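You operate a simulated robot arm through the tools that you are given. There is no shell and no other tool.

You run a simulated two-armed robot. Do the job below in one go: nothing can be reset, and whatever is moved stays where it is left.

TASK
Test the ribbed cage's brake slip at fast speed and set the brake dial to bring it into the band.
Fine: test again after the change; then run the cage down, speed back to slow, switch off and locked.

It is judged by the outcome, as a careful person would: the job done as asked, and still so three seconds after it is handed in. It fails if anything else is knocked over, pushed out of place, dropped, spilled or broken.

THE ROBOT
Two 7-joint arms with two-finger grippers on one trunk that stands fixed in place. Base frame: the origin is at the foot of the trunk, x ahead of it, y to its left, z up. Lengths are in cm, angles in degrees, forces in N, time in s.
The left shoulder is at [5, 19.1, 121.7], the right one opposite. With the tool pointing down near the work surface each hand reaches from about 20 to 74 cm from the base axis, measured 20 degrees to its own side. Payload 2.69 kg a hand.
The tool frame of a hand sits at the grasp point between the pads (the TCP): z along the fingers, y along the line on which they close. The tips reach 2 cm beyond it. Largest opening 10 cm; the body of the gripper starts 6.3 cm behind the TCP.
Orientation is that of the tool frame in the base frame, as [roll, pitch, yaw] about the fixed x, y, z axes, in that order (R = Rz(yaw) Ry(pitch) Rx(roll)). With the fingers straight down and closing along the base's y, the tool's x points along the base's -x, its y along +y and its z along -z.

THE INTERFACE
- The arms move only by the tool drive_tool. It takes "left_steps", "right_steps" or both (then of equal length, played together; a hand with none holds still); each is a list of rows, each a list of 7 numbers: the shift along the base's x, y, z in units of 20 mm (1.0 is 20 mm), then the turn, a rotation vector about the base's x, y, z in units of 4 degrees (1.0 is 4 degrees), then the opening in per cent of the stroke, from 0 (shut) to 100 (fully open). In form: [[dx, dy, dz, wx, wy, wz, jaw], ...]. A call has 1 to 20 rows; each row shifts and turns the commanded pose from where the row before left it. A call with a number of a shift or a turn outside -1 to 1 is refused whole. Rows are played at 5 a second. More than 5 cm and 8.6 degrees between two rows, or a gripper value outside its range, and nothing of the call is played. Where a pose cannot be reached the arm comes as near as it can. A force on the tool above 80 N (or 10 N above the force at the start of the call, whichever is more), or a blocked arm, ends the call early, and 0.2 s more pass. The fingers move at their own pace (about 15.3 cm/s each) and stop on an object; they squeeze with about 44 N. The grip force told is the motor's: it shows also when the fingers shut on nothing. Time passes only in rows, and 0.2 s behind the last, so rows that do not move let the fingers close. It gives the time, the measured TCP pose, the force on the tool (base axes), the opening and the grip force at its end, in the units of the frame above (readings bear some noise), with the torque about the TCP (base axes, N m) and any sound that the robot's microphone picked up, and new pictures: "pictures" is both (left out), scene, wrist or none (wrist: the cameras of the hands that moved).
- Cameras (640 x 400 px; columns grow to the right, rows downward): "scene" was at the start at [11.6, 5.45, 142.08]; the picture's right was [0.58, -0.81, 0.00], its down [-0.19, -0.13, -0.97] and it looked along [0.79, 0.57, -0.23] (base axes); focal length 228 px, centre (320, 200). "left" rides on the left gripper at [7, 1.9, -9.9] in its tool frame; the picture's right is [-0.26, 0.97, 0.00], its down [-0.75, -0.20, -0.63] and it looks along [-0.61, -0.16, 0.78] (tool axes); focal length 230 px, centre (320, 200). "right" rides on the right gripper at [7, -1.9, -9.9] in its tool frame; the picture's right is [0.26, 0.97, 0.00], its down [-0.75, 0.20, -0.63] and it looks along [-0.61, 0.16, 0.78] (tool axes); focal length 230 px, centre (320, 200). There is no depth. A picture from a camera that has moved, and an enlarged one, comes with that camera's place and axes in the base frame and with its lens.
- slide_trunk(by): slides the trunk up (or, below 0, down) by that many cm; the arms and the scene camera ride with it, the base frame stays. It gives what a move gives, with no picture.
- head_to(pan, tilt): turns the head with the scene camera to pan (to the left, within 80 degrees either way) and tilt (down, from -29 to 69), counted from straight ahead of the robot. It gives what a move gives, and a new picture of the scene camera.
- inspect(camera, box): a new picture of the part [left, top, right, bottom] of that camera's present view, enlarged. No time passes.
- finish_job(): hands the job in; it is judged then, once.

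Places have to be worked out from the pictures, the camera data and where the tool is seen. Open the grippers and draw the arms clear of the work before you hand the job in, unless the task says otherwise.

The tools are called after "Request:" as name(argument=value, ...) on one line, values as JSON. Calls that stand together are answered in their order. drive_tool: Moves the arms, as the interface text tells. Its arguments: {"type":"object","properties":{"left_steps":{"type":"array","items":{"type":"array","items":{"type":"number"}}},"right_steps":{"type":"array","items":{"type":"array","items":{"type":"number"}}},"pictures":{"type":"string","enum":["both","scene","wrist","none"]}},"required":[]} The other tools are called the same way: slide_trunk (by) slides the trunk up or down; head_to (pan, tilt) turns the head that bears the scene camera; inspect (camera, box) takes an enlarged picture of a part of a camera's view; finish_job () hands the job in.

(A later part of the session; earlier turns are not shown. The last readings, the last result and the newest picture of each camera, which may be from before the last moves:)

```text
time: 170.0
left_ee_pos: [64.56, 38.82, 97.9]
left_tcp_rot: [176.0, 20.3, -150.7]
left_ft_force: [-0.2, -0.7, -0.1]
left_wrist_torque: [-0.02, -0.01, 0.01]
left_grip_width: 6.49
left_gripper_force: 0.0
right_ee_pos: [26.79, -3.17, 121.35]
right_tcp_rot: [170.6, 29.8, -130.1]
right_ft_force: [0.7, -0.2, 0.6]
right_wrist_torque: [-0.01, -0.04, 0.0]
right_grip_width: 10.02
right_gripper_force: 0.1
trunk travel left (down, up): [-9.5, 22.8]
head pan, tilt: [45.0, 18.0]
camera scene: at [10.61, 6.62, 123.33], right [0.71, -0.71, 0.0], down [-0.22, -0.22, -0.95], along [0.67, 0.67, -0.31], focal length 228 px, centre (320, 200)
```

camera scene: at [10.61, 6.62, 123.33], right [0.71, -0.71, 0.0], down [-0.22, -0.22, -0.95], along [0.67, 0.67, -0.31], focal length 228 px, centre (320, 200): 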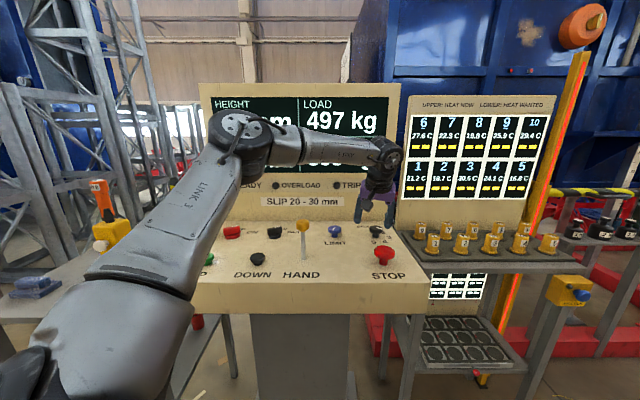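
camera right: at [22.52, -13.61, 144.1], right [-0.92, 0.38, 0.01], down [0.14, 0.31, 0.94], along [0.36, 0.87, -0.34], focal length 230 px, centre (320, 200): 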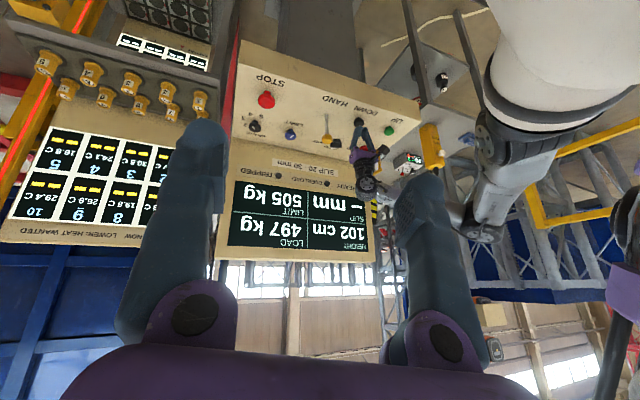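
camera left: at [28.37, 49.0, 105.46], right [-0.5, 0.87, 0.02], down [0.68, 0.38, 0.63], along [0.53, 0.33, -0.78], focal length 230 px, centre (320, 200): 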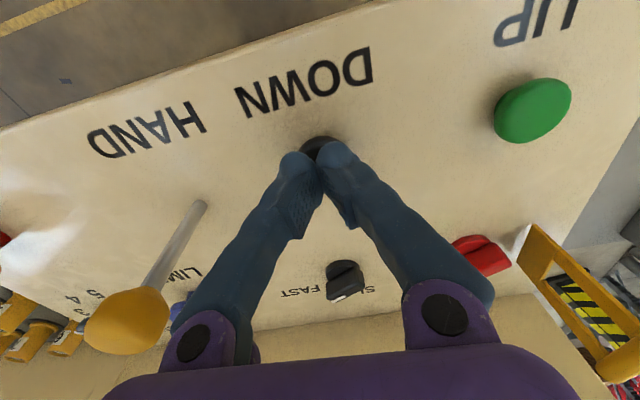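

Clear. I'll level out a 4° side lean, move over the knob at (68.8, 40.0) and descend.

Request:
drive_tool(left_steps=[[0, 0, 0, -0.818, -0.459, -0.347, 65], [0.703, 0.2, 0, 0, 0, 0, 65], [0.703, 0.2, 0, 0, 0, 0, 65], [0.703, 0.2, 0, 0, 0, 0, 65], [0, 0, -0.61, 0, 0, 0, 65], [0, 0, -0.61, 0, 0, 0, 65], [0, 0, -0.61, 0, 0, 0, 65], [0, 0, -0.61, 0, 0, 0, 65], [0, 0, 0, 0, 0, 0, 65]], pictures="both")

Request:
inspect(camera="left", box=[200, 60, 460, 260])

Request:
inspect(camera="scene", box=[320, 180, 420, 280])

```text
time: 172.0
left_ee_pos: [68.6, 40.01, 93.05]
left_tcp_rot: [179.9, 20.4, -150.7]
left_ft_force: [0.8, 1.7, 1.1]
left_wrist_torque: [0.01, 0.02, 0.0]
left_grip_width: 6.5
left_gripper_force: 0.0
right_ee_pos: [26.88, -3.22, 121.43]
right_tcp_rot: [170.5, 29.9, -130.0]
right_ft_force: [0.1, 0.2, 0.2]
right_wrist_torque: [0.0, 0.01, -0.02]
right_grip_width: 10.0
right_gripper_force: 0.0
trunk travel left (down, up): [-9.5, 22.8]
head pan, tilt: [45.0, 18.0]
camera scene: at [10.6, 6.62, 123.33], right [0.71, -0.71, 0.0], down [-0.22, -0.22, -0.95], along [0.67, 0.67, -0.31], focal length 228 px, centre (320, 200)
camera left: at [59.07, 36.85, 99.88], right [-0.26, 0.96, 0.09], down [0.52, 0.06, 0.85], along [0.81, 0.27, -0.52], focal length 230 px, centre (320, 200)
```

scene: 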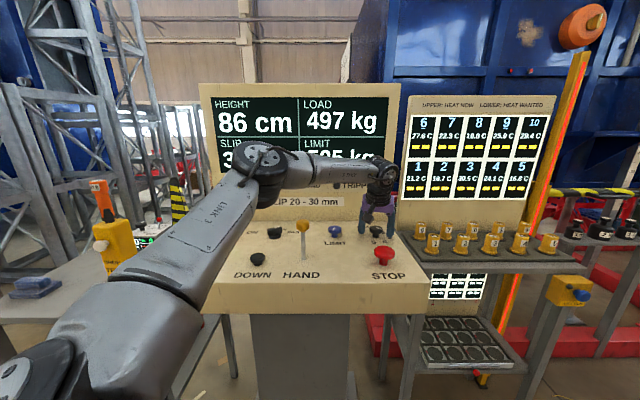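
left: 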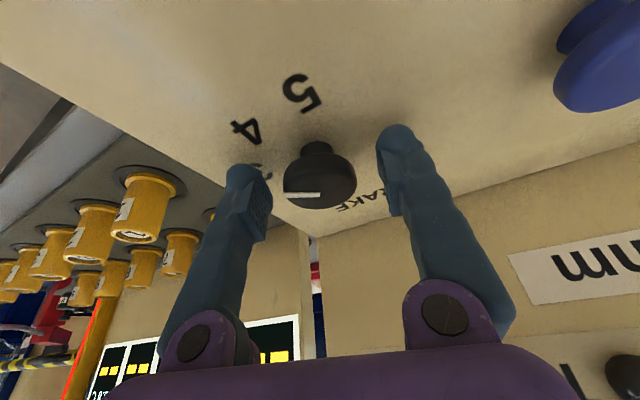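

```text
2.00 times, centred on (330, 160) of left
camera zoom: at [59.07, 36.85, 99.88], right [-0.26, 0.96, 0.09], down [0.52, 0.06, 0.85], along [0.81, 0.27, -0.52], focal length 460 px, centre (300, 280)
```

zoom: 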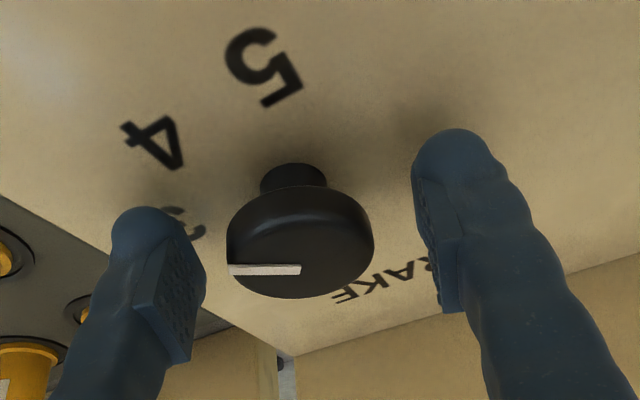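

```text
4.00 times, centred on (370, 230) of scene
camera zoom: at [10.6, 6.62, 123.33], right [0.71, -0.71, 0.0], down [-0.22, -0.22, -0.95], along [0.67, 0.67, -0.31], focal length 910 px, centre (120, 80)
```

zoom: 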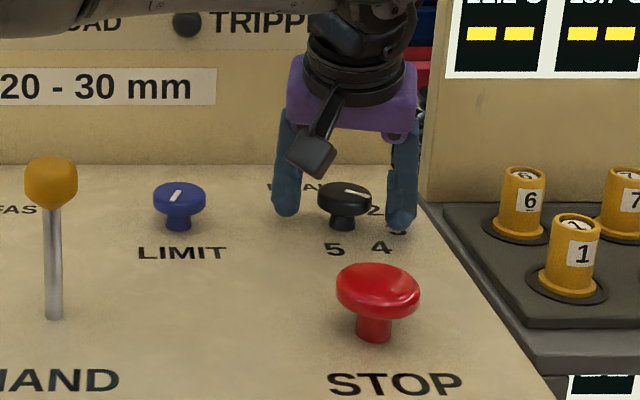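

Within reach and centred. I'll close and turn clockwise, first 20°.

Request:
drive_tool(left_steps=[[0, 0, 0, 0, 0, 0, 48], [0, 0, 0, 0, 0, 0, 35], [0, 0, 0, 0, 0, 0, 0], [0, 0, 0, 0, 0, 0, 0], [0, 0.03, 0, 0, 0, -1, 0], [0, 0.03, 0, 0, 0, -1, 0], [0, 0.03, 0, 0, 0, -1, 0], [0, 0.03, 0, 0, 0, -1, 0], [0, 0.03, 0, 0, 0, -1, 0]], pictures="wrist")

Request:
inspect(camera="scene", box=[320, 180, 420, 280])

```text
time: 174.0
left_ee_pos: [68.53, 40.15, 93.03]
left_tcp_rot: [179.9, 20.2, -170.8]
left_ft_force: [-10.6, -11.6, -5.8]
left_wrist_torque: [0.29, 0.16, -0.13]
left_grip_width: 4.06
left_gripper_force: 44.6
right_ee_pos: [26.66, -3.33, 121.35]
right_tcp_rot: [170.6, 29.9, -130.1]
right_ft_force: [0.0, -1.0, -0.4]
right_wrist_torque: [0.0, 0.01, 0.0]
right_grip_width: 10.01
right_gripper_force: 0.0
trunk travel left (down, up): [-9.5, 22.8]
head pan, tilt: [45.0, 18.0]
camera left: at [58.52, 40.51, 99.91], right [0.08, 0.99, 0.09], down [0.51, -0.12, 0.85], along [0.85, -0.03, -0.52], focal length 230 px, centre (320, 200)
```

left: 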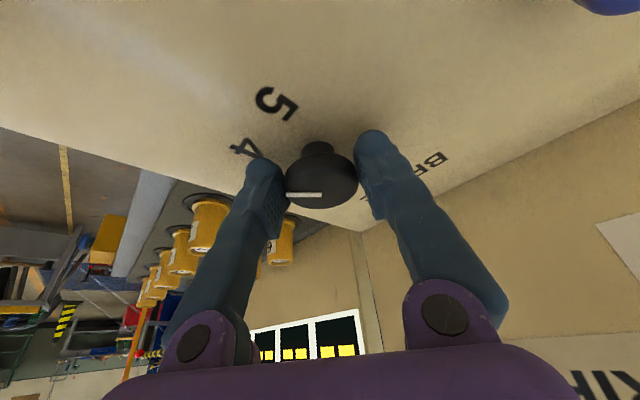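

```text
4.00 times, centred on (370, 230) of scene
camera zoom: at [10.56, 6.54, 123.34], right [0.71, -0.71, 0.0], down [-0.22, -0.22, -0.95], along [0.67, 0.67, -0.31], focal length 910 px, centre (120, 80)
```

zoom: 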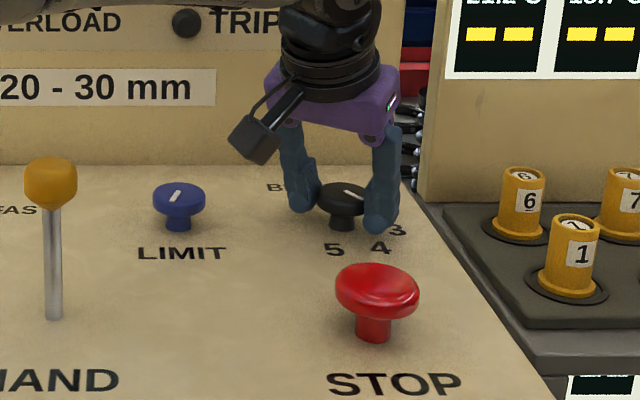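

The knob follows the grip. Another 16° clockwise.

Request:
drive_tool(left_steps=[[0, 0.02, 0, 0, 0, -1, 0], [0, 0.02, 0, 0, 0, -1, 0], [0, 0.02, 0, 0, 0, -1, 0], [0, 0.02, 0, 0, 0, -0.9, 0], [0, 0, 0, 0, 0, 0, 0]], pictures="wrist")

Request:
inspect(camera="scene", box=[320, 180, 420, 280])

```text
time: 175.2
left_ee_pos: [68.46, 40.51, 93.15]
left_tcp_rot: [179.8, 21.0, 174.0]
left_ft_force: [27.9, 7.0, -1.0]
left_wrist_torque: [0.52, -0.73, 0.12]
left_grip_width: 4.05
left_gripper_force: 45.2
left hand out of reach, approached as far as the arm can: row 4
right_ee_pos: [26.93, -3.12, 121.18]
right_tcp_rot: [170.5, 29.7, -130.2]
right_ft_force: [-0.2, 0.1, 0.8]
right_wrist_torque: [-0.01, 0.02, 0.03]
right_grip_width: 10.0
right_gripper_force: 0.1
trunk travel left (down, up): [-9.5, 22.8]
head pan, tilt: [45.0, 18.0]
camera left: at [58.72, 43.29, 99.84], right [0.34, 0.94, 0.1], down [0.45, -0.25, 0.86], along [0.82, -0.25, -0.51], focal length 230 px, centre (320, 200)
```

left: 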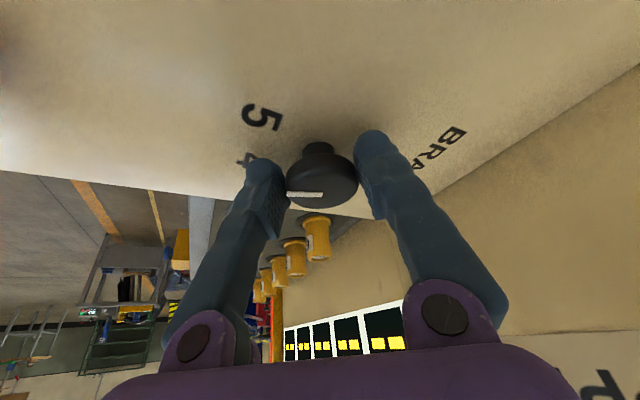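

```text
4.00 times, centred on (370, 230) of scene
camera zoom: at [10.89, 6.7, 123.3], right [0.71, -0.71, 0.0], down [-0.22, -0.22, -0.95], along [0.67, 0.67, -0.31], focal length 910 px, centre (120, 80)
```

zoom: 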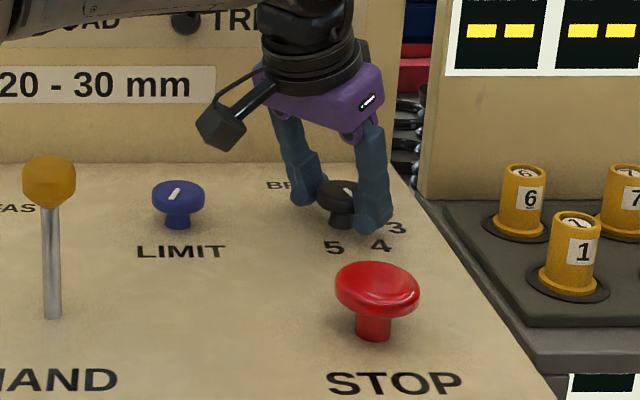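

That's 35° so far (now at about −72°). I'll open, swing the hand back around the knob, and take a second bite.

Request:
drive_tool(left_steps=[[0, 0, 0, 0, 0, 0, 45], [0, 0, 0, 0, 0, 0, 65], [0, 0, 0, 0, 0, 0, 65], [0, -0.028, 0, 0, 0, 1, 65], [0, -0.028, 0, 0, 0, 1, 65], [0, -0.028, 0, 0, 0, 1, 65], [0, -0.028, 0, 0, 0, 1, 65], [0, -0.028, 0, 0, 0, 1, 65], [0, -0.028, 0, 0, 0, 1, 65], [0, -0.028, 0, 0, 0, 1, 65], [0, -0.028, 0, 0, 0, 1, 65], [0, -0.028, 0, 0, 0, 0.8, 65], [0, 0, 0, 0, 0, 0, 65]], pictures="wrist")

Request:
inspect(camera="left", box=[200, 60, 460, 260])

Request:
inspect(camera="scene", box=[320, 180, 420, 280])

```text
time: 178.0
left_ee_pos: [68.09, 39.55, 93.1]
left_tcp_rot: [-179.9, 20.4, -151.1]
left_ft_force: [0.4, 0.6, -0.3]
left_wrist_torque: [-0.01, -0.02, 0.03]
left_grip_width: 6.49
left_gripper_force: 0.1
right_ee_pos: [26.7, -3.15, 121.41]
right_tcp_rot: [170.6, 29.7, -130.1]
right_ft_force: [0.3, 0.4, -0.5]
right_wrist_torque: [0.01, 0.02, -0.04]
right_grip_width: 10.03
right_gripper_force: 0.0
trunk travel left (down, up): [-9.5, 22.8]
head pan, tilt: [45.0, 18.0]
camera left: at [58.49, 36.37, 99.89], right [-0.26, 0.96, 0.09], down [0.52, 0.06, 0.85], along [0.81, 0.27, -0.52], focal length 230 px, centre (320, 200)
```

left: 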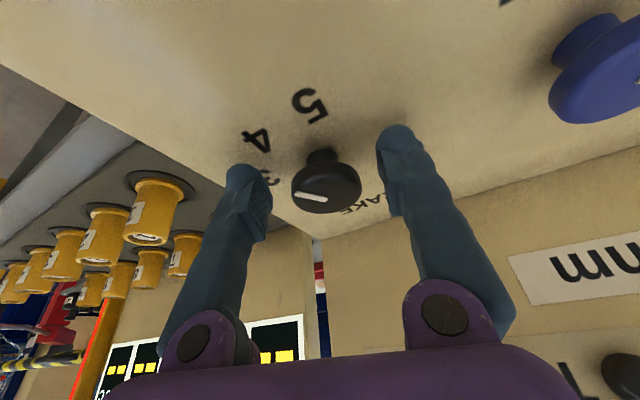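

```text
2.00 times, centred on (330, 160) of left
camera zoom: at [58.49, 36.37, 99.89], right [-0.26, 0.96, 0.09], down [0.52, 0.06, 0.85], along [0.81, 0.27, -0.52], focal length 460 px, centre (300, 280)
```

zoom: 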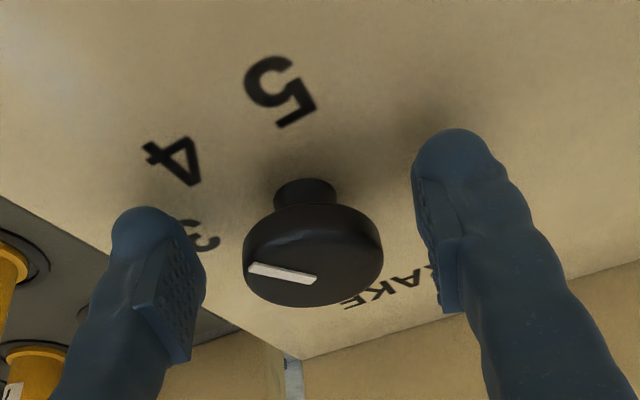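

```text
4.00 times, centred on (370, 230) of scene
camera zoom: at [10.61, 6.62, 123.33], right [0.71, -0.71, 0.0], down [-0.22, -0.22, -0.95], along [0.67, 0.67, -0.31], focal length 910 px, centre (120, 80)
```

zoom: 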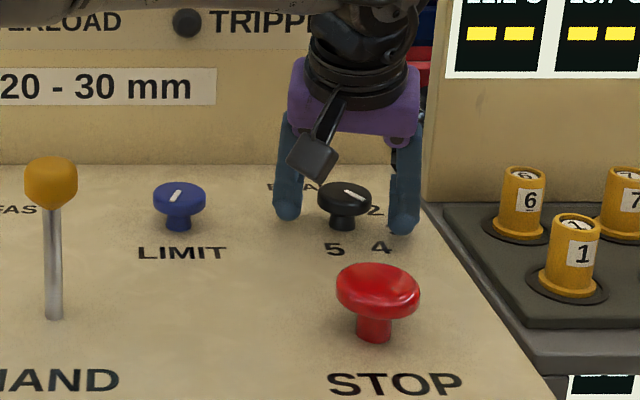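

The pointer is back at about −55° (4): the release under side load dragged it. I'll re-centre on the knob, take a 30° bite well inside the reach window, and relieve the side force before opening.

Request:
drive_tool(left_steps=[[0.2, 0.12, 0, 0, 0, 0, 65], [0.15, 0.1, 0, 0, 0, 0, 65], [0, 0, 0, 0, 0, 0, 48], [0, 0, 0, 0, 0, 0, 35], [0, 0, 0, 0, 0, 0, 0], [0, 0, 0, 0, 0, 0, 0]], pictures="wrist")

```text
time: 179.4
left_ee_pos: [68.77, 40.02, 93.12]
left_tcp_rot: [-179.9, 20.4, -151.1]
left_ft_force: [-0.6, 2.4, 1.0]
left_wrist_torque: [0.18, 0.32, 0.0]
left_grip_width: 4.06
left_gripper_force: 45.4
right_ee_pos: [26.67, -3.16, 121.38]
right_tcp_rot: [170.7, 29.8, -130.2]
right_ft_force: [-0.9, 0.6, -0.7]
right_wrist_torque: [-0.02, 0.0, 0.0]
right_grip_width: 10.02
right_gripper_force: 0.0
trunk travel left (down, up): [-9.5, 22.8]
head pan, tilt: [45.0, 18.0]
camera left: at [59.18, 36.88, 99.9], right [-0.26, 0.96, 0.09], down [0.52, 0.06, 0.85], along [0.81, 0.27, -0.52], focal length 230 px, centre (320, 200)
```

left: 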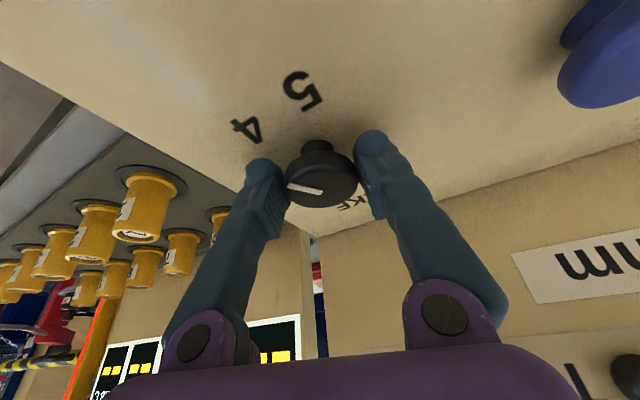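

Gripped with almost no side force. Turning 30° clockwise along the arc.

Request:
drive_tool(left_steps=[[-0.004, 0.023, 0, 0, 0, -0.94, 0], [-0.004, 0.023, 0, 0, 0, -0.94, 0], [-0.004, 0.023, 0, 0, 0, -0.94, 0], [-0.004, 0.023, 0, 0, 0, -0.94, 0], [-0.004, 0.023, 0, 0, 0, -0.94, 0], [-0.004, 0.023, 0, 0, 0, -0.94, 0], [-0.004, 0.023, 0, 0, 0, -0.94, 0], [-0.004, 0.023, 0, 0, 0, -0.94, 0], [0, 0, 0, 0, 0, 0, 0]], pictures="wrist")

```text
time: 181.4
left_ee_pos: [68.7, 40.41, 93.2]
left_tcp_rot: [179.9, 20.4, 178.7]
left_ft_force: [-0.6, -0.8, 1.3]
left_wrist_torque: [0.28, 0.11, -0.01]
left_grip_width: 4.05
left_gripper_force: 44.8
right_ee_pos: [26.74, -3.31, 121.32]
right_tcp_rot: [170.6, 29.9, -130.1]
right_ft_force: [-1.0, -0.2, 0.2]
right_wrist_torque: [-0.03, 0.01, -0.01]
right_grip_width: 9.99
right_gripper_force: 0.0
trunk travel left (down, up): [-9.5, 22.8]
head pan, tilt: [45.0, 18.0]
camera left: at [58.81, 42.46, 99.91], right [0.26, 0.96, 0.09], down [0.48, -0.21, 0.85], along [0.84, -0.18, -0.52], focal length 230 px, centre (320, 200)
```

left: 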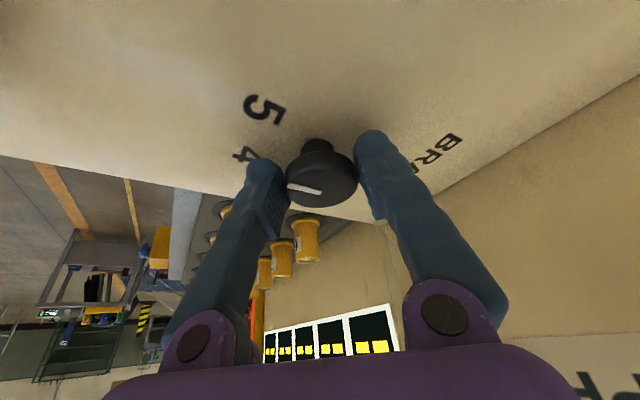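

Side force is near zero at the true centre. Now I'll open, swing back 30° around the knob, and see whether the pointer held.

Request:
drive_tool(left_steps=[[0, 0, 0, 0, 0, 0, 48], [0, 0, 0, 0, 0, 0, 65], [0, 0, 0, 0, 0, 0, 65], [0.004, -0.023, 0, 0, 0, 0.94, 65], [0.004, -0.023, 0, 0, 0, 0.94, 65], [0.004, -0.023, 0, 0, 0, 0.94, 65], [0.004, -0.023, 0, 0, 0, 0.94, 65], [0.004, -0.023, 0, 0, 0, 0.94, 65], [0.004, -0.023, 0, 0, 0, 0.94, 65], [0.004, -0.023, 0, 0, 0, 0.94, 65], [0.004, -0.023, 0, 0, 0, 0.94, 65], [0, 0, 0, 0, 0, 0, 65]], pictures="wrist")

Request:
inspect(camera="left", box=[200, 60, 460, 260])

Request:
inspect(camera="scene", box=[320, 180, 420, 280])

```text
time: 184.0
left_ee_pos: [68.88, 39.93, 93.09]
left_tcp_rot: [180.0, 20.4, -151.0]
left_ft_force: [-0.2, 0.5, 0.0]
left_wrist_torque: [0.0, -0.02, -0.02]
left_grip_width: 6.47
left_gripper_force: 0.1
right_ee_pos: [26.79, -3.25, 121.43]
right_tcp_rot: [170.6, 29.9, -130.0]
right_ft_force: [-0.3, 0.4, 0.1]
right_wrist_torque: [-0.01, -0.01, -0.03]
right_grip_width: 10.01
right_gripper_force: 0.1
trunk travel left (down, up): [-9.5, 22.8]
head pan, tilt: [45.0, 18.0]
camera left: at [59.19, 36.83, 99.88], right [-0.26, 0.96, 0.09], down [0.52, 0.06, 0.85], along [0.81, 0.27, -0.52], focal length 230 px, centre (320, 200)
```

left: 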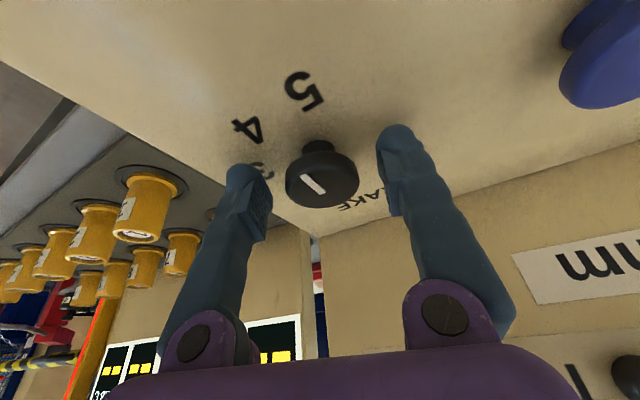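

```text
2.00 times, centred on (330, 160) of left
camera zoom: at [59.19, 36.83, 99.88], right [-0.26, 0.96, 0.09], down [0.52, 0.06, 0.85], along [0.81, 0.27, -0.52], focal length 460 px, centre (300, 280)
```

zoom: 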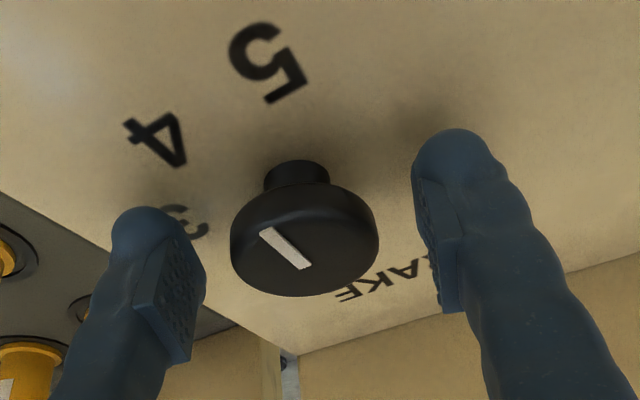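

```text
4.00 times, centred on (370, 230) of scene
camera zoom: at [10.61, 6.62, 123.33], right [0.71, -0.71, 0.0], down [-0.22, -0.22, -0.95], along [0.67, 0.67, -0.31], focal length 910 px, centre (120, 80)
```

zoom: 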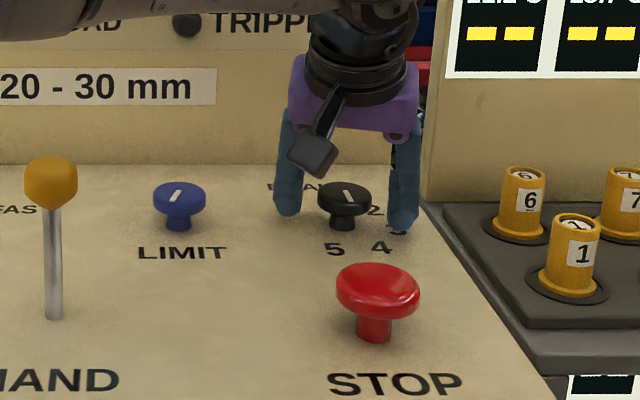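

The pointer held and is now at about −89°, past midway to 5. One more bite of about 22° should put it on 5.

Request:
drive_tool(left_steps=[[-0.03, 0.03, 0, 0, 0, 0, 65], [0, 0, 0, 0, 0, 0, 48], [0, 0, 0, 0, 0, 0, 35], [0, 0, 0, 0, 0, 0, 0], [0, 0, 0, 0, 0, 0, 0], [-0.004, 0.022, 0, 0, 0, -0.92, 0], [-0.004, 0.022, 0, 0, 0, -0.92, 0], [-0.004, 0.022, 0, 0, 0, -0.92, 0], [-0.004, 0.022, 0, 0, 0, -0.92, 0], [-0.004, 0.022, 0, 0, 0, -0.92, 0], [-0.004, 0.022, 0, 0, 0, -0.92, 0], [0, 0, 0, 0, 0, 0, 0]], pictures="wrist")

Request:
inspect(camera="scene", box=[320, 180, 420, 280])

```text
time: 186.6
left_ee_pos: [68.53, 40.16, 93.22]
left_tcp_rot: [180.0, 20.4, -173.2]
left_ft_force: [-5.6, -4.2, 1.3]
left_wrist_torque: [-0.22, 0.17, 0.33]
left_grip_width: 4.09
left_gripper_force: 44.7
right_ee_pos: [26.72, -3.28, 121.35]
right_tcp_rot: [170.6, 29.9, -130.1]
right_ft_force: [-0.1, 0.8, 0.1]
right_wrist_torque: [0.02, -0.05, -0.01]
right_grip_width: 9.99
right_gripper_force: 0.0
trunk travel left (down, up): [-9.5, 22.8]
head pan, tilt: [45.0, 18.0]
camera left: at [58.5, 40.95, 100.0], right [0.13, 0.99, 0.09], down [0.5, -0.14, 0.85], along [0.85, -0.06, -0.52], focal length 230 px, centre (320, 200)
```

left: 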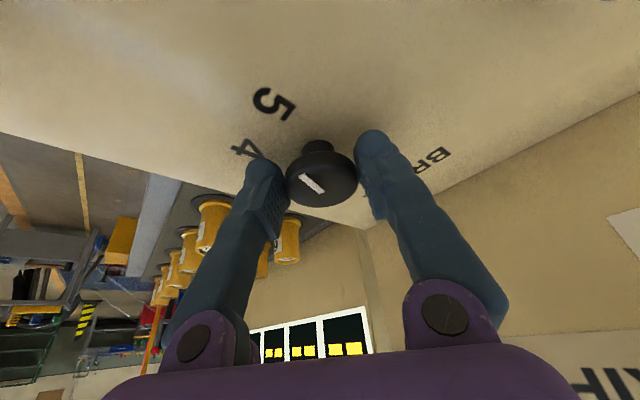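

```text
4.00 times, centred on (370, 230) of scene
camera zoom: at [10.53, 6.57, 123.35], right [0.71, -0.71, 0.0], down [-0.22, -0.22, -0.95], along [0.67, 0.67, -0.31], focal length 910 px, centre (120, 80)
```

zoom: 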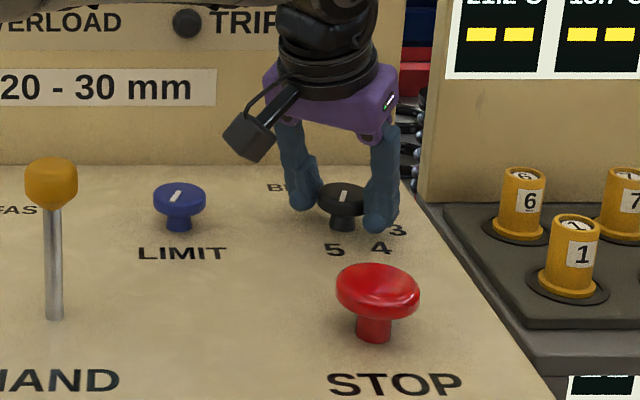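

The pointer now reads about −114°, i.e. at 5. I'll open, lift off and check.

Request:
drive_tool(left_steps=[[-0.03, -0.02, 0, 0, 0, 0, 0], [0, 0, 0, 0, 0, 0, 45], [0, 0, 0, 0, 0, 0, 60], [0, 0, 0, 0, 0, 0, 65], [0, 0, 0.7, 0, 0, 0, 65], [0, 0, 1, 0, 0, 0, 65], [0, 0, 1, 0, 0, 0, 65], [-0.3, 0, 1, 0, 0, 0, 65], [-0.3, 0, 1, 0, 0, 0, 65], [-0.3, 0, 0.5, 0, 0, 0, 65]], pictures="both")

Request:
inspect(camera="scene", box=[320, 180, 420, 280])

Request:
inspect(camera="left", box=[200, 0, 460, 200])

```text
time: 188.8
left_ee_pos: [66.78, 40.36, 103.34]
left_tcp_rot: [-179.9, 20.3, -173.2]
left_ft_force: [0.3, -0.2, 0.5]
left_wrist_torque: [-0.02, 0.03, 0.0]
left_grip_width: 6.49
left_gripper_force: 0.1
right_ee_pos: [26.86, -3.3, 121.37]
right_tcp_rot: [170.6, 29.9, -130.1]
right_ft_force: [0.0, 0.2, -0.2]
right_wrist_torque: [0.02, 0.02, 0.02]
right_grip_width: 10.0
right_gripper_force: 0.1
trunk travel left (down, up): [-9.5, 22.8]
head pan, tilt: [45.0, 18.0]
camera scene: at [10.59, 6.61, 123.33], right [0.71, -0.71, 0.0], down [-0.22, -0.22, -0.95], along [0.67, 0.67, -0.31], focal length 228 px, centre (320, 200)
camera left: at [56.71, 40.93, 110.3], right [0.13, 0.99, 0.09], down [0.51, -0.14, 0.85], along [0.85, -0.06, -0.52], focal length 230 px, centre (320, 200)
```

scene: 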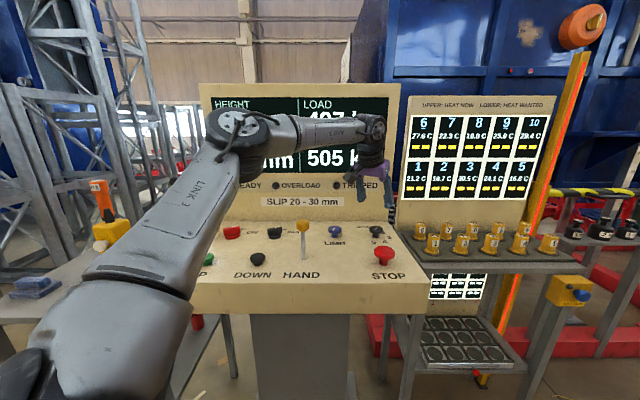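
left: 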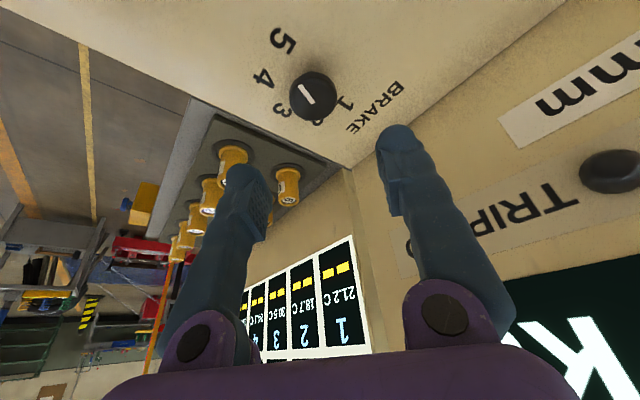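

```text
4.00 times, centred on (370, 230) of scene
camera zoom: at [10.59, 6.61, 123.33], right [0.71, -0.71, 0.0], down [-0.22, -0.22, -0.95], along [0.67, 0.67, -0.31], focal length 910 px, centre (120, 80)
```

zoom: 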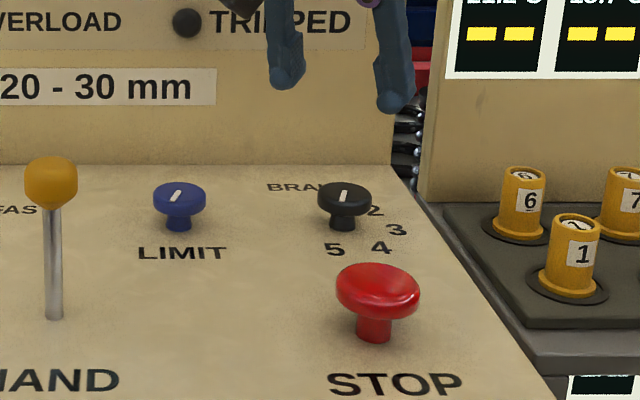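

```text
2.00 times, centred on (330, 100) of left
camera zoom: at [56.71, 40.93, 110.3], right [0.13, 0.99, 0.09], down [0.51, -0.14, 0.85], along [0.85, -0.06, -0.52], focal length 460 px, centre (300, 400)
```

zoom: 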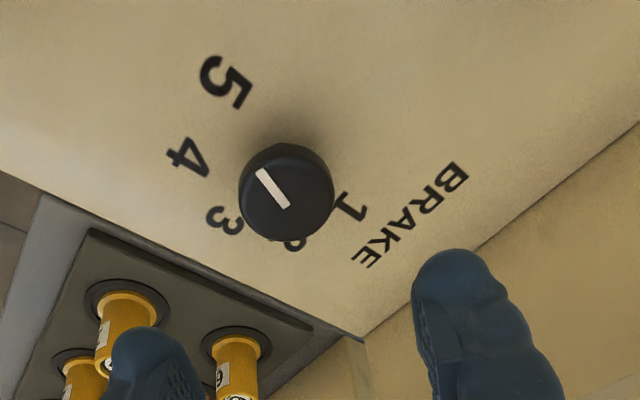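

The pointer now sits squarely at 5. Bringing the trunk up and returning to DOWN for the re-test.

Request:
slide_trunk(by=18)

Request:
drive_tool(left_steps=[[-0.956, 0.365, -0.42, -0.1, 0.841, 0, 40], [-0.956, 0.365, -0.42, -0.1, 0.841, 0, 20], [-0.956, 0.365, -0.42, -0.1, 0.841, 0, 0], [-0.956, 0.365, -0.42, -0.1, 0.841, 0, 0], [-0.956, 0.365, -0.42, -0.1, 0.841, 0, 0], [-0.956, 0.365, -0.42, -0.1, 0.841, 0, 0], [-0.956, 0.365, -0.42, 0, 0, 0.868, 0], [-0.956, 0.365, -0.42, 0, 0, 0.868, 0], [-0.956, 0.365, -0.42, 0, 0, 0.868, 0], [-0.956, 0.365, -0.42, 0, 0, 0.868, 0], [-0.956, 0.365, -0.42, 0, 0, 0.868, 0], [-0.956, 0.365, -0.42, 0, 0, 0.868, 0], [-0.956, 0.365, -0.42, 0, 0, 0.868, 0], [-0.956, 0.365, -0.42, 0, 0, 0.868, 0], [-0.956, 0.365, -0.42, 0, 0, 0.868, 0], [-0.956, 0.365, -0.42, 0, 0, 0.868, 0], [-0.956, 0.365, -0.42, 0, 0, 0.868, 0], [0, 0, 0, 0, 0, 0, 0]], pictures="none")

Request:
head_to(pan=45, tilt=25)

Request:
inspect(camera="scene", box=[310, 220, 410, 300])

Request:
inspect(camera="left", box=[0, 0, 640, 400])

```text
time: 190.8
left_ee_pos: [66.84, 40.22, 121.33]
left_tcp_rot: [180.0, 20.3, -173.3]
left_ft_force: [-0.2, -0.7, 0.1]
left_wrist_torque: [0.01, -0.01, 0.02]
left_grip_width: 6.5
left_gripper_force: 0.1
right_ee_pos: [26.8, -3.23, 139.4]
right_tcp_rot: [170.6, 29.7, -130.1]
right_ft_force: [-1.0, 0.0, 0.7]
right_wrist_torque: [0.0, -0.01, -0.01]
right_grip_width: 10.0
right_gripper_force: 0.1
trunk travel left (down, up): [-27.5, 4.8]
head pan, tilt: [45.0, 18.0]
```

```text
time: 194.6
left_ee_pos: [34.23, 52.7, 107.18]
left_tcp_rot: [180.0, 0.0, -135.1]
left_ft_force: [-0.9, -0.7, 0.0]
left_wrist_torque: [0.0, 0.01, 0.0]
left_grip_width: 0.01
left_gripper_force: 29.5
right_ee_pos: [26.71, -3.11, 139.25]
right_tcp_rot: [170.5, 29.8, -130.2]
right_ft_force: [0.1, -0.7, -0.7]
right_wrist_torque: [0.01, 0.0, 0.0]
right_grip_width: 10.01
right_gripper_force: 0.1
trunk travel left (down, up): [-27.5, 4.8]
head pan, tilt: [45.0, 18.0]
```

```text
time: 195.3
left_ee_pos: [34.38, 52.78, 107.24]
left_tcp_rot: [179.9, 0.1, -135.0]
left_ft_force: [-0.6, 0.1, 0.3]
left_wrist_torque: [-0.02, 0.0, -0.04]
left_grip_width: 0.0
left_gripper_force: 28.9
right_ee_pos: [26.7, -3.26, 139.39]
right_tcp_rot: [170.6, 29.9, -130.1]
right_ft_force: [-0.2, -0.6, -0.3]
right_wrist_torque: [0.02, 0.01, -0.02]
right_grip_width: 10.0
right_gripper_force: 0.0
trunk travel left (down, up): [-27.5, 4.8]
head pan, tilt: [45.0, 25.0]
camera scene: at [10.51, 6.53, 140.2], right [0.71, -0.71, 0.0], down [-0.3, -0.3, -0.91], along [0.64, 0.64, -0.42], focal length 228 px, centre (320, 200)
```

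scene: 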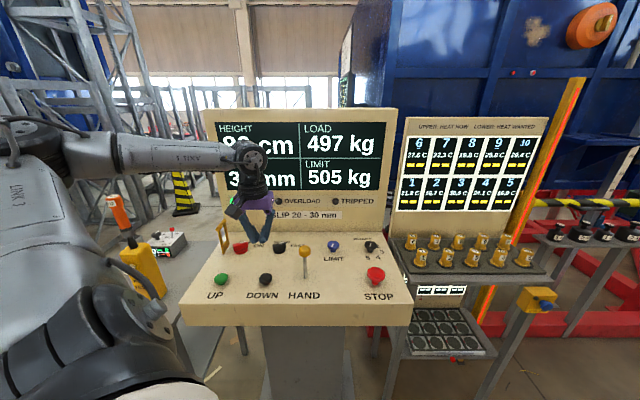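

```text
5.00 times, centred on (360, 260) of scene
camera zoom: at [10.51, 6.53, 140.2], right [0.71, -0.71, 0.0], down [-0.3, -0.3, -0.91], along [0.64, 0.64, -0.42], focal length 1138 px, centre (120, -100)
```

zoom: 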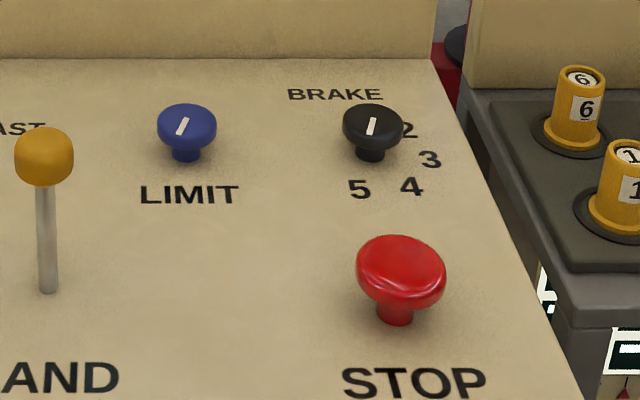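

```text
1.00 times, centred on (320, 200) of left (not enlarged: the box is as wide or as high as the picture)
camera zoom: at [28.1, 49.1, 117.03], right [-0.5, 0.87, 0.0], down [0.67, 0.39, 0.63], along [0.55, 0.32, -0.78], focal length 230 px, centre (320, 200)
```

zoom: 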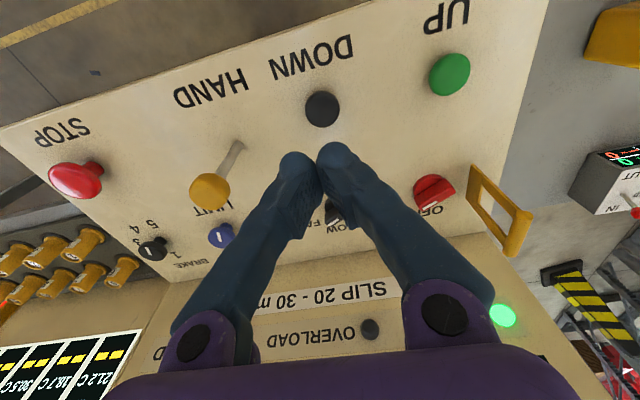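

Pointer at −110° = 5, READY lit, speed FAST, height 86 cm. Running the test.

Request:
drive_tool(left_steps=[[0, 0, -0.95, 0, 0, 0, 0], [0, 0, -0.95, 0, 0, 0, 0], [0, 0, -0.95, 0, 0, 0, 0], [0, 0, -0.95, 0, 0, 0, 0], [0, 0, -0.95, 0, 0, 0, 0], [0, 0, -0.95, 0, 0, 0, 0], [0, 0, -0.75, 0, 0, 0, 0], [0, 0, -0.67, 0, 0, 0, 0], [0, 0, 0, 0, 0, 0, 0], [0, 0, 0, 0, 0, 0, 0], [0, 0, 0, 0, 0, 0, 0], [0, 0, 0, 0, 0, 0, 0], [0, 0, 0, 0, 0, 0, 0], [0, 0, 0.75, 0, 0, 0, 0], [0, 0, 0.67, 0, 0, 0, 0], [0, 0, 0, 0, 0, 0, 0], [0, 0, 0, 0, 0, 0, 0], [0, 0, 0, 0, 0, 0, 0]], pictures="scene")

Request:
inspect(camera="scene", box=[200, 100, 400, 290])

```text
time: 199.1
left_ee_pos: [34.28, 52.71, 95.76]
left_tcp_rot: [-180.0, 0.1, -134.9]
left_ft_force: [-0.1, 0.2, -0.4]
left_wrist_torque: [-0.01, 0.05, 0.01]
left_grip_width: 0.01
left_gripper_force: 29.4
right_ee_pos: [26.71, -3.17, 139.21]
right_tcp_rot: [170.6, 29.9, -130.1]
right_ft_force: [0.5, 0.4, -0.1]
right_wrist_torque: [0.0, -0.02, -0.02]
right_grip_width: 10.02
right_gripper_force: 0.1
trunk travel left (down, up): [-27.5, 4.8]
head pan, tilt: [45.0, 25.0]
heard: click
camera scene: at [10.53, 6.55, 140.2], right [0.71, -0.71, 0.0], down [-0.3, -0.3, -0.91], along [0.64, 0.64, -0.42], focal length 228 px, centre (320, 200)
```

scene: 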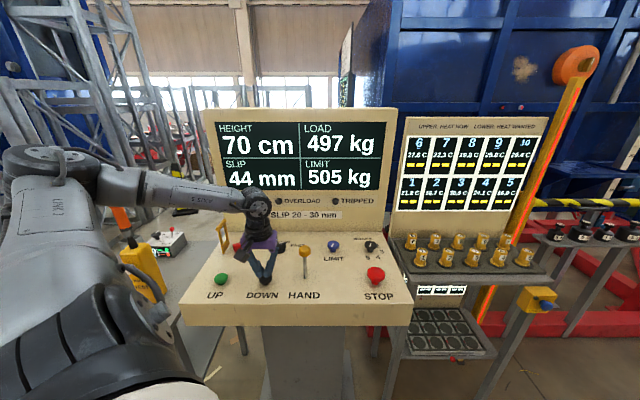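

```text
2.11 times, centred on (300, 195) of scene
camera zoom: at [10.53, 6.55, 140.2], right [0.71, -0.71, 0.0], down [-0.3, -0.3, -0.91], along [0.64, 0.64, -0.42], focal length 479 px, centre (362, 210)
```

zoom: 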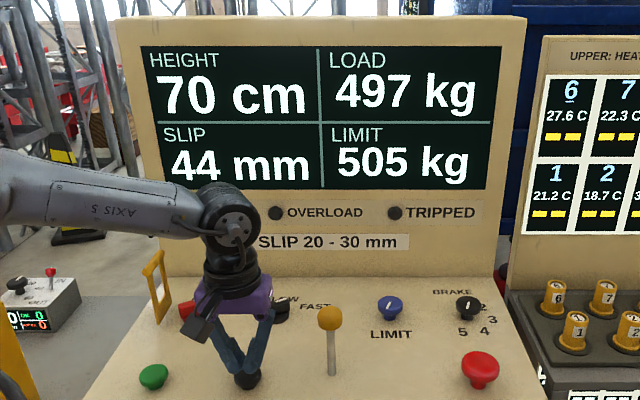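

At 5 the slip is 44 mm, so a higher number is looser (4 → 35, 5 → 44). Setting 3 should give about 26 mm, inside the band. I'll go back and turn counter-clockwise about 106° in three bites.

Request:
drive_tool(left_steps=[[0, 0, 1, 0, 0, 0, 0], [0, 0, 1, 0, 0, 0, 0], [0, 0, 1, 0, 0, 0, 0], [0, 0, 1, 0, 0, 0, 0], [0, 0, 1, 0, 0, 0, 0], [1, -0.44, 0.34, 0.601, -0.601, 0, 0], [1, -0.44, 0.34, 0.601, -0.601, 0, 0], [1, -0.44, 0.34, 0.601, -0.601, 0, 0], [1, -0.44, 0.34, 0.601, -0.601, 0, 0], [1, -0.44, 0.34, 0.601, -0.601, 0, 0], [1, -0.44, 0.34, 0.601, -0.601, 0, 0], [1, -0.44, 0.34, 0, 0, -0.98, 0], [1, -0.44, 0.34, 0, 0, -0.98, 0], [1, -0.44, 0.34, 0, 0, -0.98, 0], [1, -0.44, 0.34, 0, 0, -0.98, 20], [1, -0.44, 0.34, 0, 0, -0.98, 40], [1, -0.44, 0.34, 0, 0, -0.98, 65], [1, -0.44, 0.34, 0, 0, -0.98, 65], [1, -0.44, 0.34, 0, 0, -0.98, 65], [1, -0.44, 0.34, 0, 0, -0.98, 65]], pictures="none")

Request:
slide_trunk(by=-18)

Request:
head_to(pan=45, tilt=18)

```text
time: 203.3
left_ee_pos: [64.34, 39.44, 115.83]
left_tcp_rot: [179.9, 20.4, -170.4]
left_ft_force: [0.6, 0.1, 0.1]
left_wrist_torque: [0.0, 0.0, 0.01]
left_grip_width: 6.49
left_gripper_force: 0.0
right_ee_pos: [26.75, -3.3, 139.32]
right_tcp_rot: [170.5, 29.9, -130.2]
right_ft_force: [-0.2, 0.7, -0.3]
right_wrist_torque: [0.02, 0.0, 0.0]
right_grip_width: 10.01
right_gripper_force: 0.1
trunk travel left (down, up): [-27.5, 4.8]
head pan, tilt: [45.0, 25.0]
```

```text
time: 205.3
left_ee_pos: [64.29, 39.45, 97.94]
left_tcp_rot: [-180.0, 20.4, -170.3]
left_ft_force: [-0.6, 0.2, -0.6]
left_wrist_torque: [0.02, -0.07, 0.01]
left_grip_width: 6.51
left_gripper_force: 0.1
right_ee_pos: [26.7, -3.31, 121.41]
right_tcp_rot: [170.6, 29.8, -130.1]
right_ft_force: [0.0, 0.1, -0.2]
right_wrist_torque: [0.03, -0.02, 0.0]
right_grip_width: 9.99
right_gripper_force: 0.0
trunk travel left (down, up): [-9.5, 22.8]
head pan, tilt: [45.0, 25.0]
```

```text
time: 206.0
left_ee_pos: [64.33, 39.48, 97.89]
left_tcp_rot: [-180.0, 20.4, -170.3]
left_ft_force: [0.4, -0.1, -0.3]
left_wrist_torque: [0.02, 0.0, -0.02]
left_grip_width: 6.48
left_gripper_force: 0.1
right_ee_pos: [26.79, -3.19, 121.39]
right_tcp_rot: [170.7, 29.8, -130.1]
right_ft_force: [-0.2, 0.3, 0.0]
right_wrist_torque: [0.0, -0.01, 0.01]
right_grip_width: 10.0
right_gripper_force: 0.0
trunk travel left (down, up): [-9.5, 22.8]
head pan, tilt: [45.0, 18.0]
camera scene: at [10.61, 6.62, 123.33], right [0.71, -0.71, 0.0], down [-0.22, -0.22, -0.95], along [0.67, 0.67, -0.31], focal length 228 px, centre (320, 200)
```

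scene: 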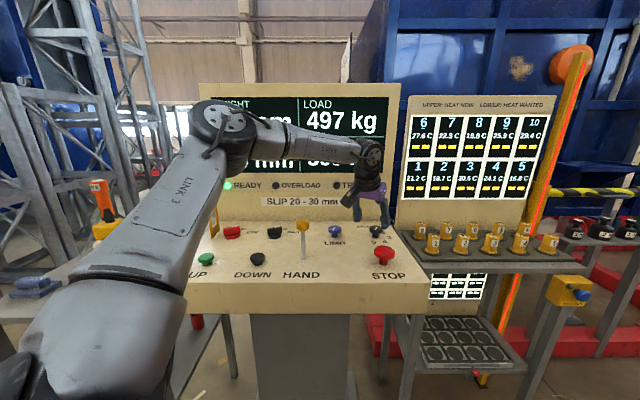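

Same approach. Over the knob, down, and swing open to yaw ≈ −183° ready for a counter-clockwise bite.

Request:
drive_tool(left_steps=[[0.73, 0.127, 0, 0, 0, 0, 65], [0.73, 0.127, 0, 0, 0, 0, 65], [0.73, 0.127, 0, 0, 0, 0, 65], [0, 0, -0.6, 0, 0, 0, 65], [0, 0, -0.6, 0, 0, 0, 65], [0, 0, -0.6, 0, 0, 0, 65], [0, 0, -0.6, 0, 0, 0, 65], [0, 0.02, 0, 0, 0, -0.8, 65], [0, 0.02, 0, 0, 0, -0.8, 65], [0, 0.02, 0, 0, 0, -0.8, 65], [0, 0.02, 0, 0, 0, -0.8, 65], [0, 0, 0, 0, 0, 0, 65]], pictures="wrist")

Request:
inspect(camera="scene", box=[320, 180, 420, 280])

```text
time: 208.6
left_ee_pos: [68.8, 40.41, 93.25]
left_tcp_rot: [179.9, 20.6, 177.0]
left_ft_force: [-0.2, -0.5, 0.8]
left_wrist_torque: [0.0, -0.01, -0.02]
left_grip_width: 6.5
left_gripper_force: 0.1
right_ee_pos: [26.82, -3.35, 121.49]
right_tcp_rot: [170.6, 29.9, -130.1]
right_ft_force: [-0.8, 0.0, -0.2]
right_wrist_torque: [-0.02, 0.0, 0.01]
right_grip_width: 10.01
right_gripper_force: 0.1
trunk travel left (down, up): [-9.5, 22.8]
head pan, tilt: [45.0, 18.0]
camera left: at [58.89, 42.82, 100.02], right [0.29, 0.95, 0.09], down [0.47, -0.23, 0.85], along [0.83, -0.21, -0.52], focal length 230 px, centre (320, 200)
```

left: 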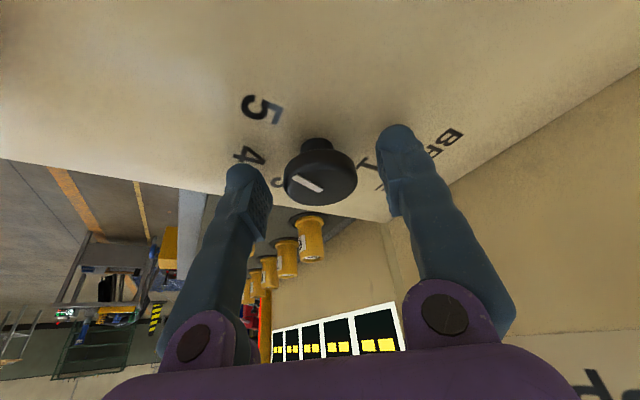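

```text
4.00 times, centred on (370, 230) of scene
camera zoom: at [10.6, 6.61, 123.33], right [0.71, -0.71, 0.0], down [-0.22, -0.22, -0.95], along [0.67, 0.67, -0.31], focal length 910 px, centre (120, 80)
```

zoom: 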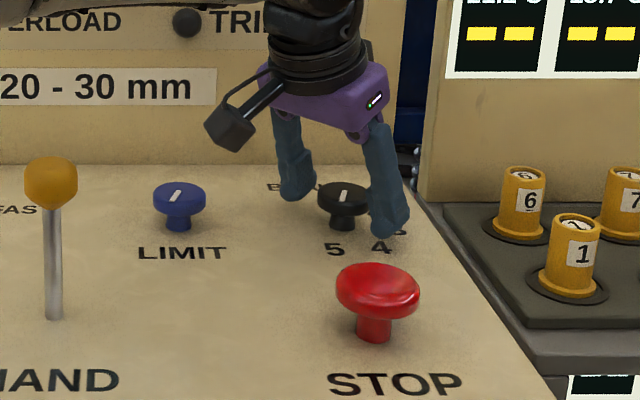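

In place at yaw −183° with no reach flag. Closing and turning 33° counter-clockwise.

Request:
drive_tool(left_steps=[[0, 0, 0, 0, 0, 0, 48], [0, 0, 0, 0, 0, 0, 35], [0, 0, 0, 0, 0, 0, 0], [0, 0, 0, 0, 0, 0, 0], [0.004, -0.023, 0, 0, 0, 0.92, 0], [0.004, -0.023, 0, 0, 0, 0.92, 0], [0.004, -0.023, 0, 0, 0, 0.92, 0], [0.004, -0.023, 0, 0, 0, 0.92, 0], [0.004, -0.023, 0, 0, 0, 0.92, 0], [0.004, -0.023, 0, 0, 0, 0.92, 0], [0.004, -0.023, 0, 0, 0, 0.92, 0], [0.004, -0.023, 0, 0, 0, 0.92, 0], [0.004, -0.023, 0, 0, 0, 0.92, 0], [0, 0, 0, 0, 0, 0, 0]], pictures="wrist")

Request:
inspect(camera="scene", box=[320, 180, 420, 280])

```text
time: 211.6
left_ee_pos: [68.85, 39.99, 93.29]
left_tcp_rot: [-179.9, 20.5, -149.7]
left_ft_force: [0.2, 9.5, 5.0]
left_wrist_torque: [0.28, 0.36, 0.04]
left_grip_width: 4.02
left_gripper_force: 45.1
right_ee_pos: [26.59, -3.2, 121.48]
right_tcp_rot: [170.7, 29.8, -130.1]
right_ft_force: [-0.8, 0.1, 0.3]
right_wrist_torque: [-0.04, 0.02, -0.03]
right_grip_width: 9.97
right_gripper_force: 0.1
trunk travel left (down, up): [-9.5, 22.8]
head pan, tilt: [45.0, 18.0]
camera left: at [59.26, 36.66, 99.98], right [-0.28, 0.96, 0.09], down [0.52, 0.07, 0.85], along [0.81, 0.28, -0.51], focal length 230 px, centre (320, 200)
```

left: 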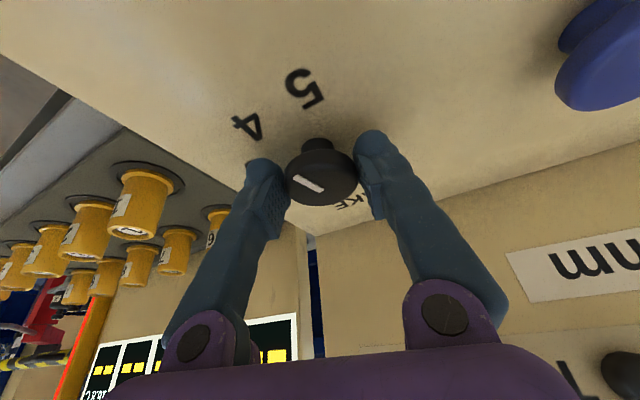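

```text
4.00 times, centred on (370, 230) of scene
camera zoom: at [10.55, 6.68, 123.34], right [0.71, -0.71, 0.0], down [-0.22, -0.22, -0.95], along [0.67, 0.67, -0.31], focal length 910 px, centre (120, 80)
```

zoom: 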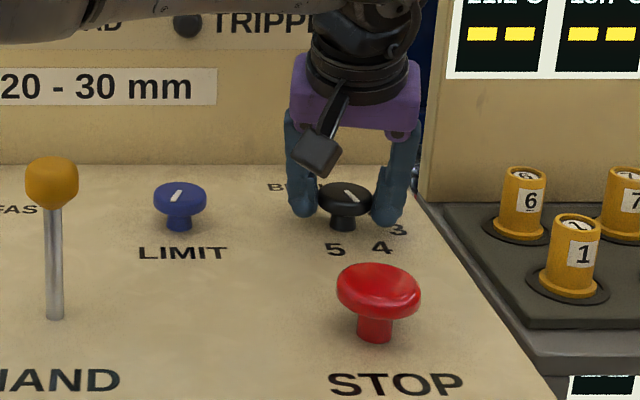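

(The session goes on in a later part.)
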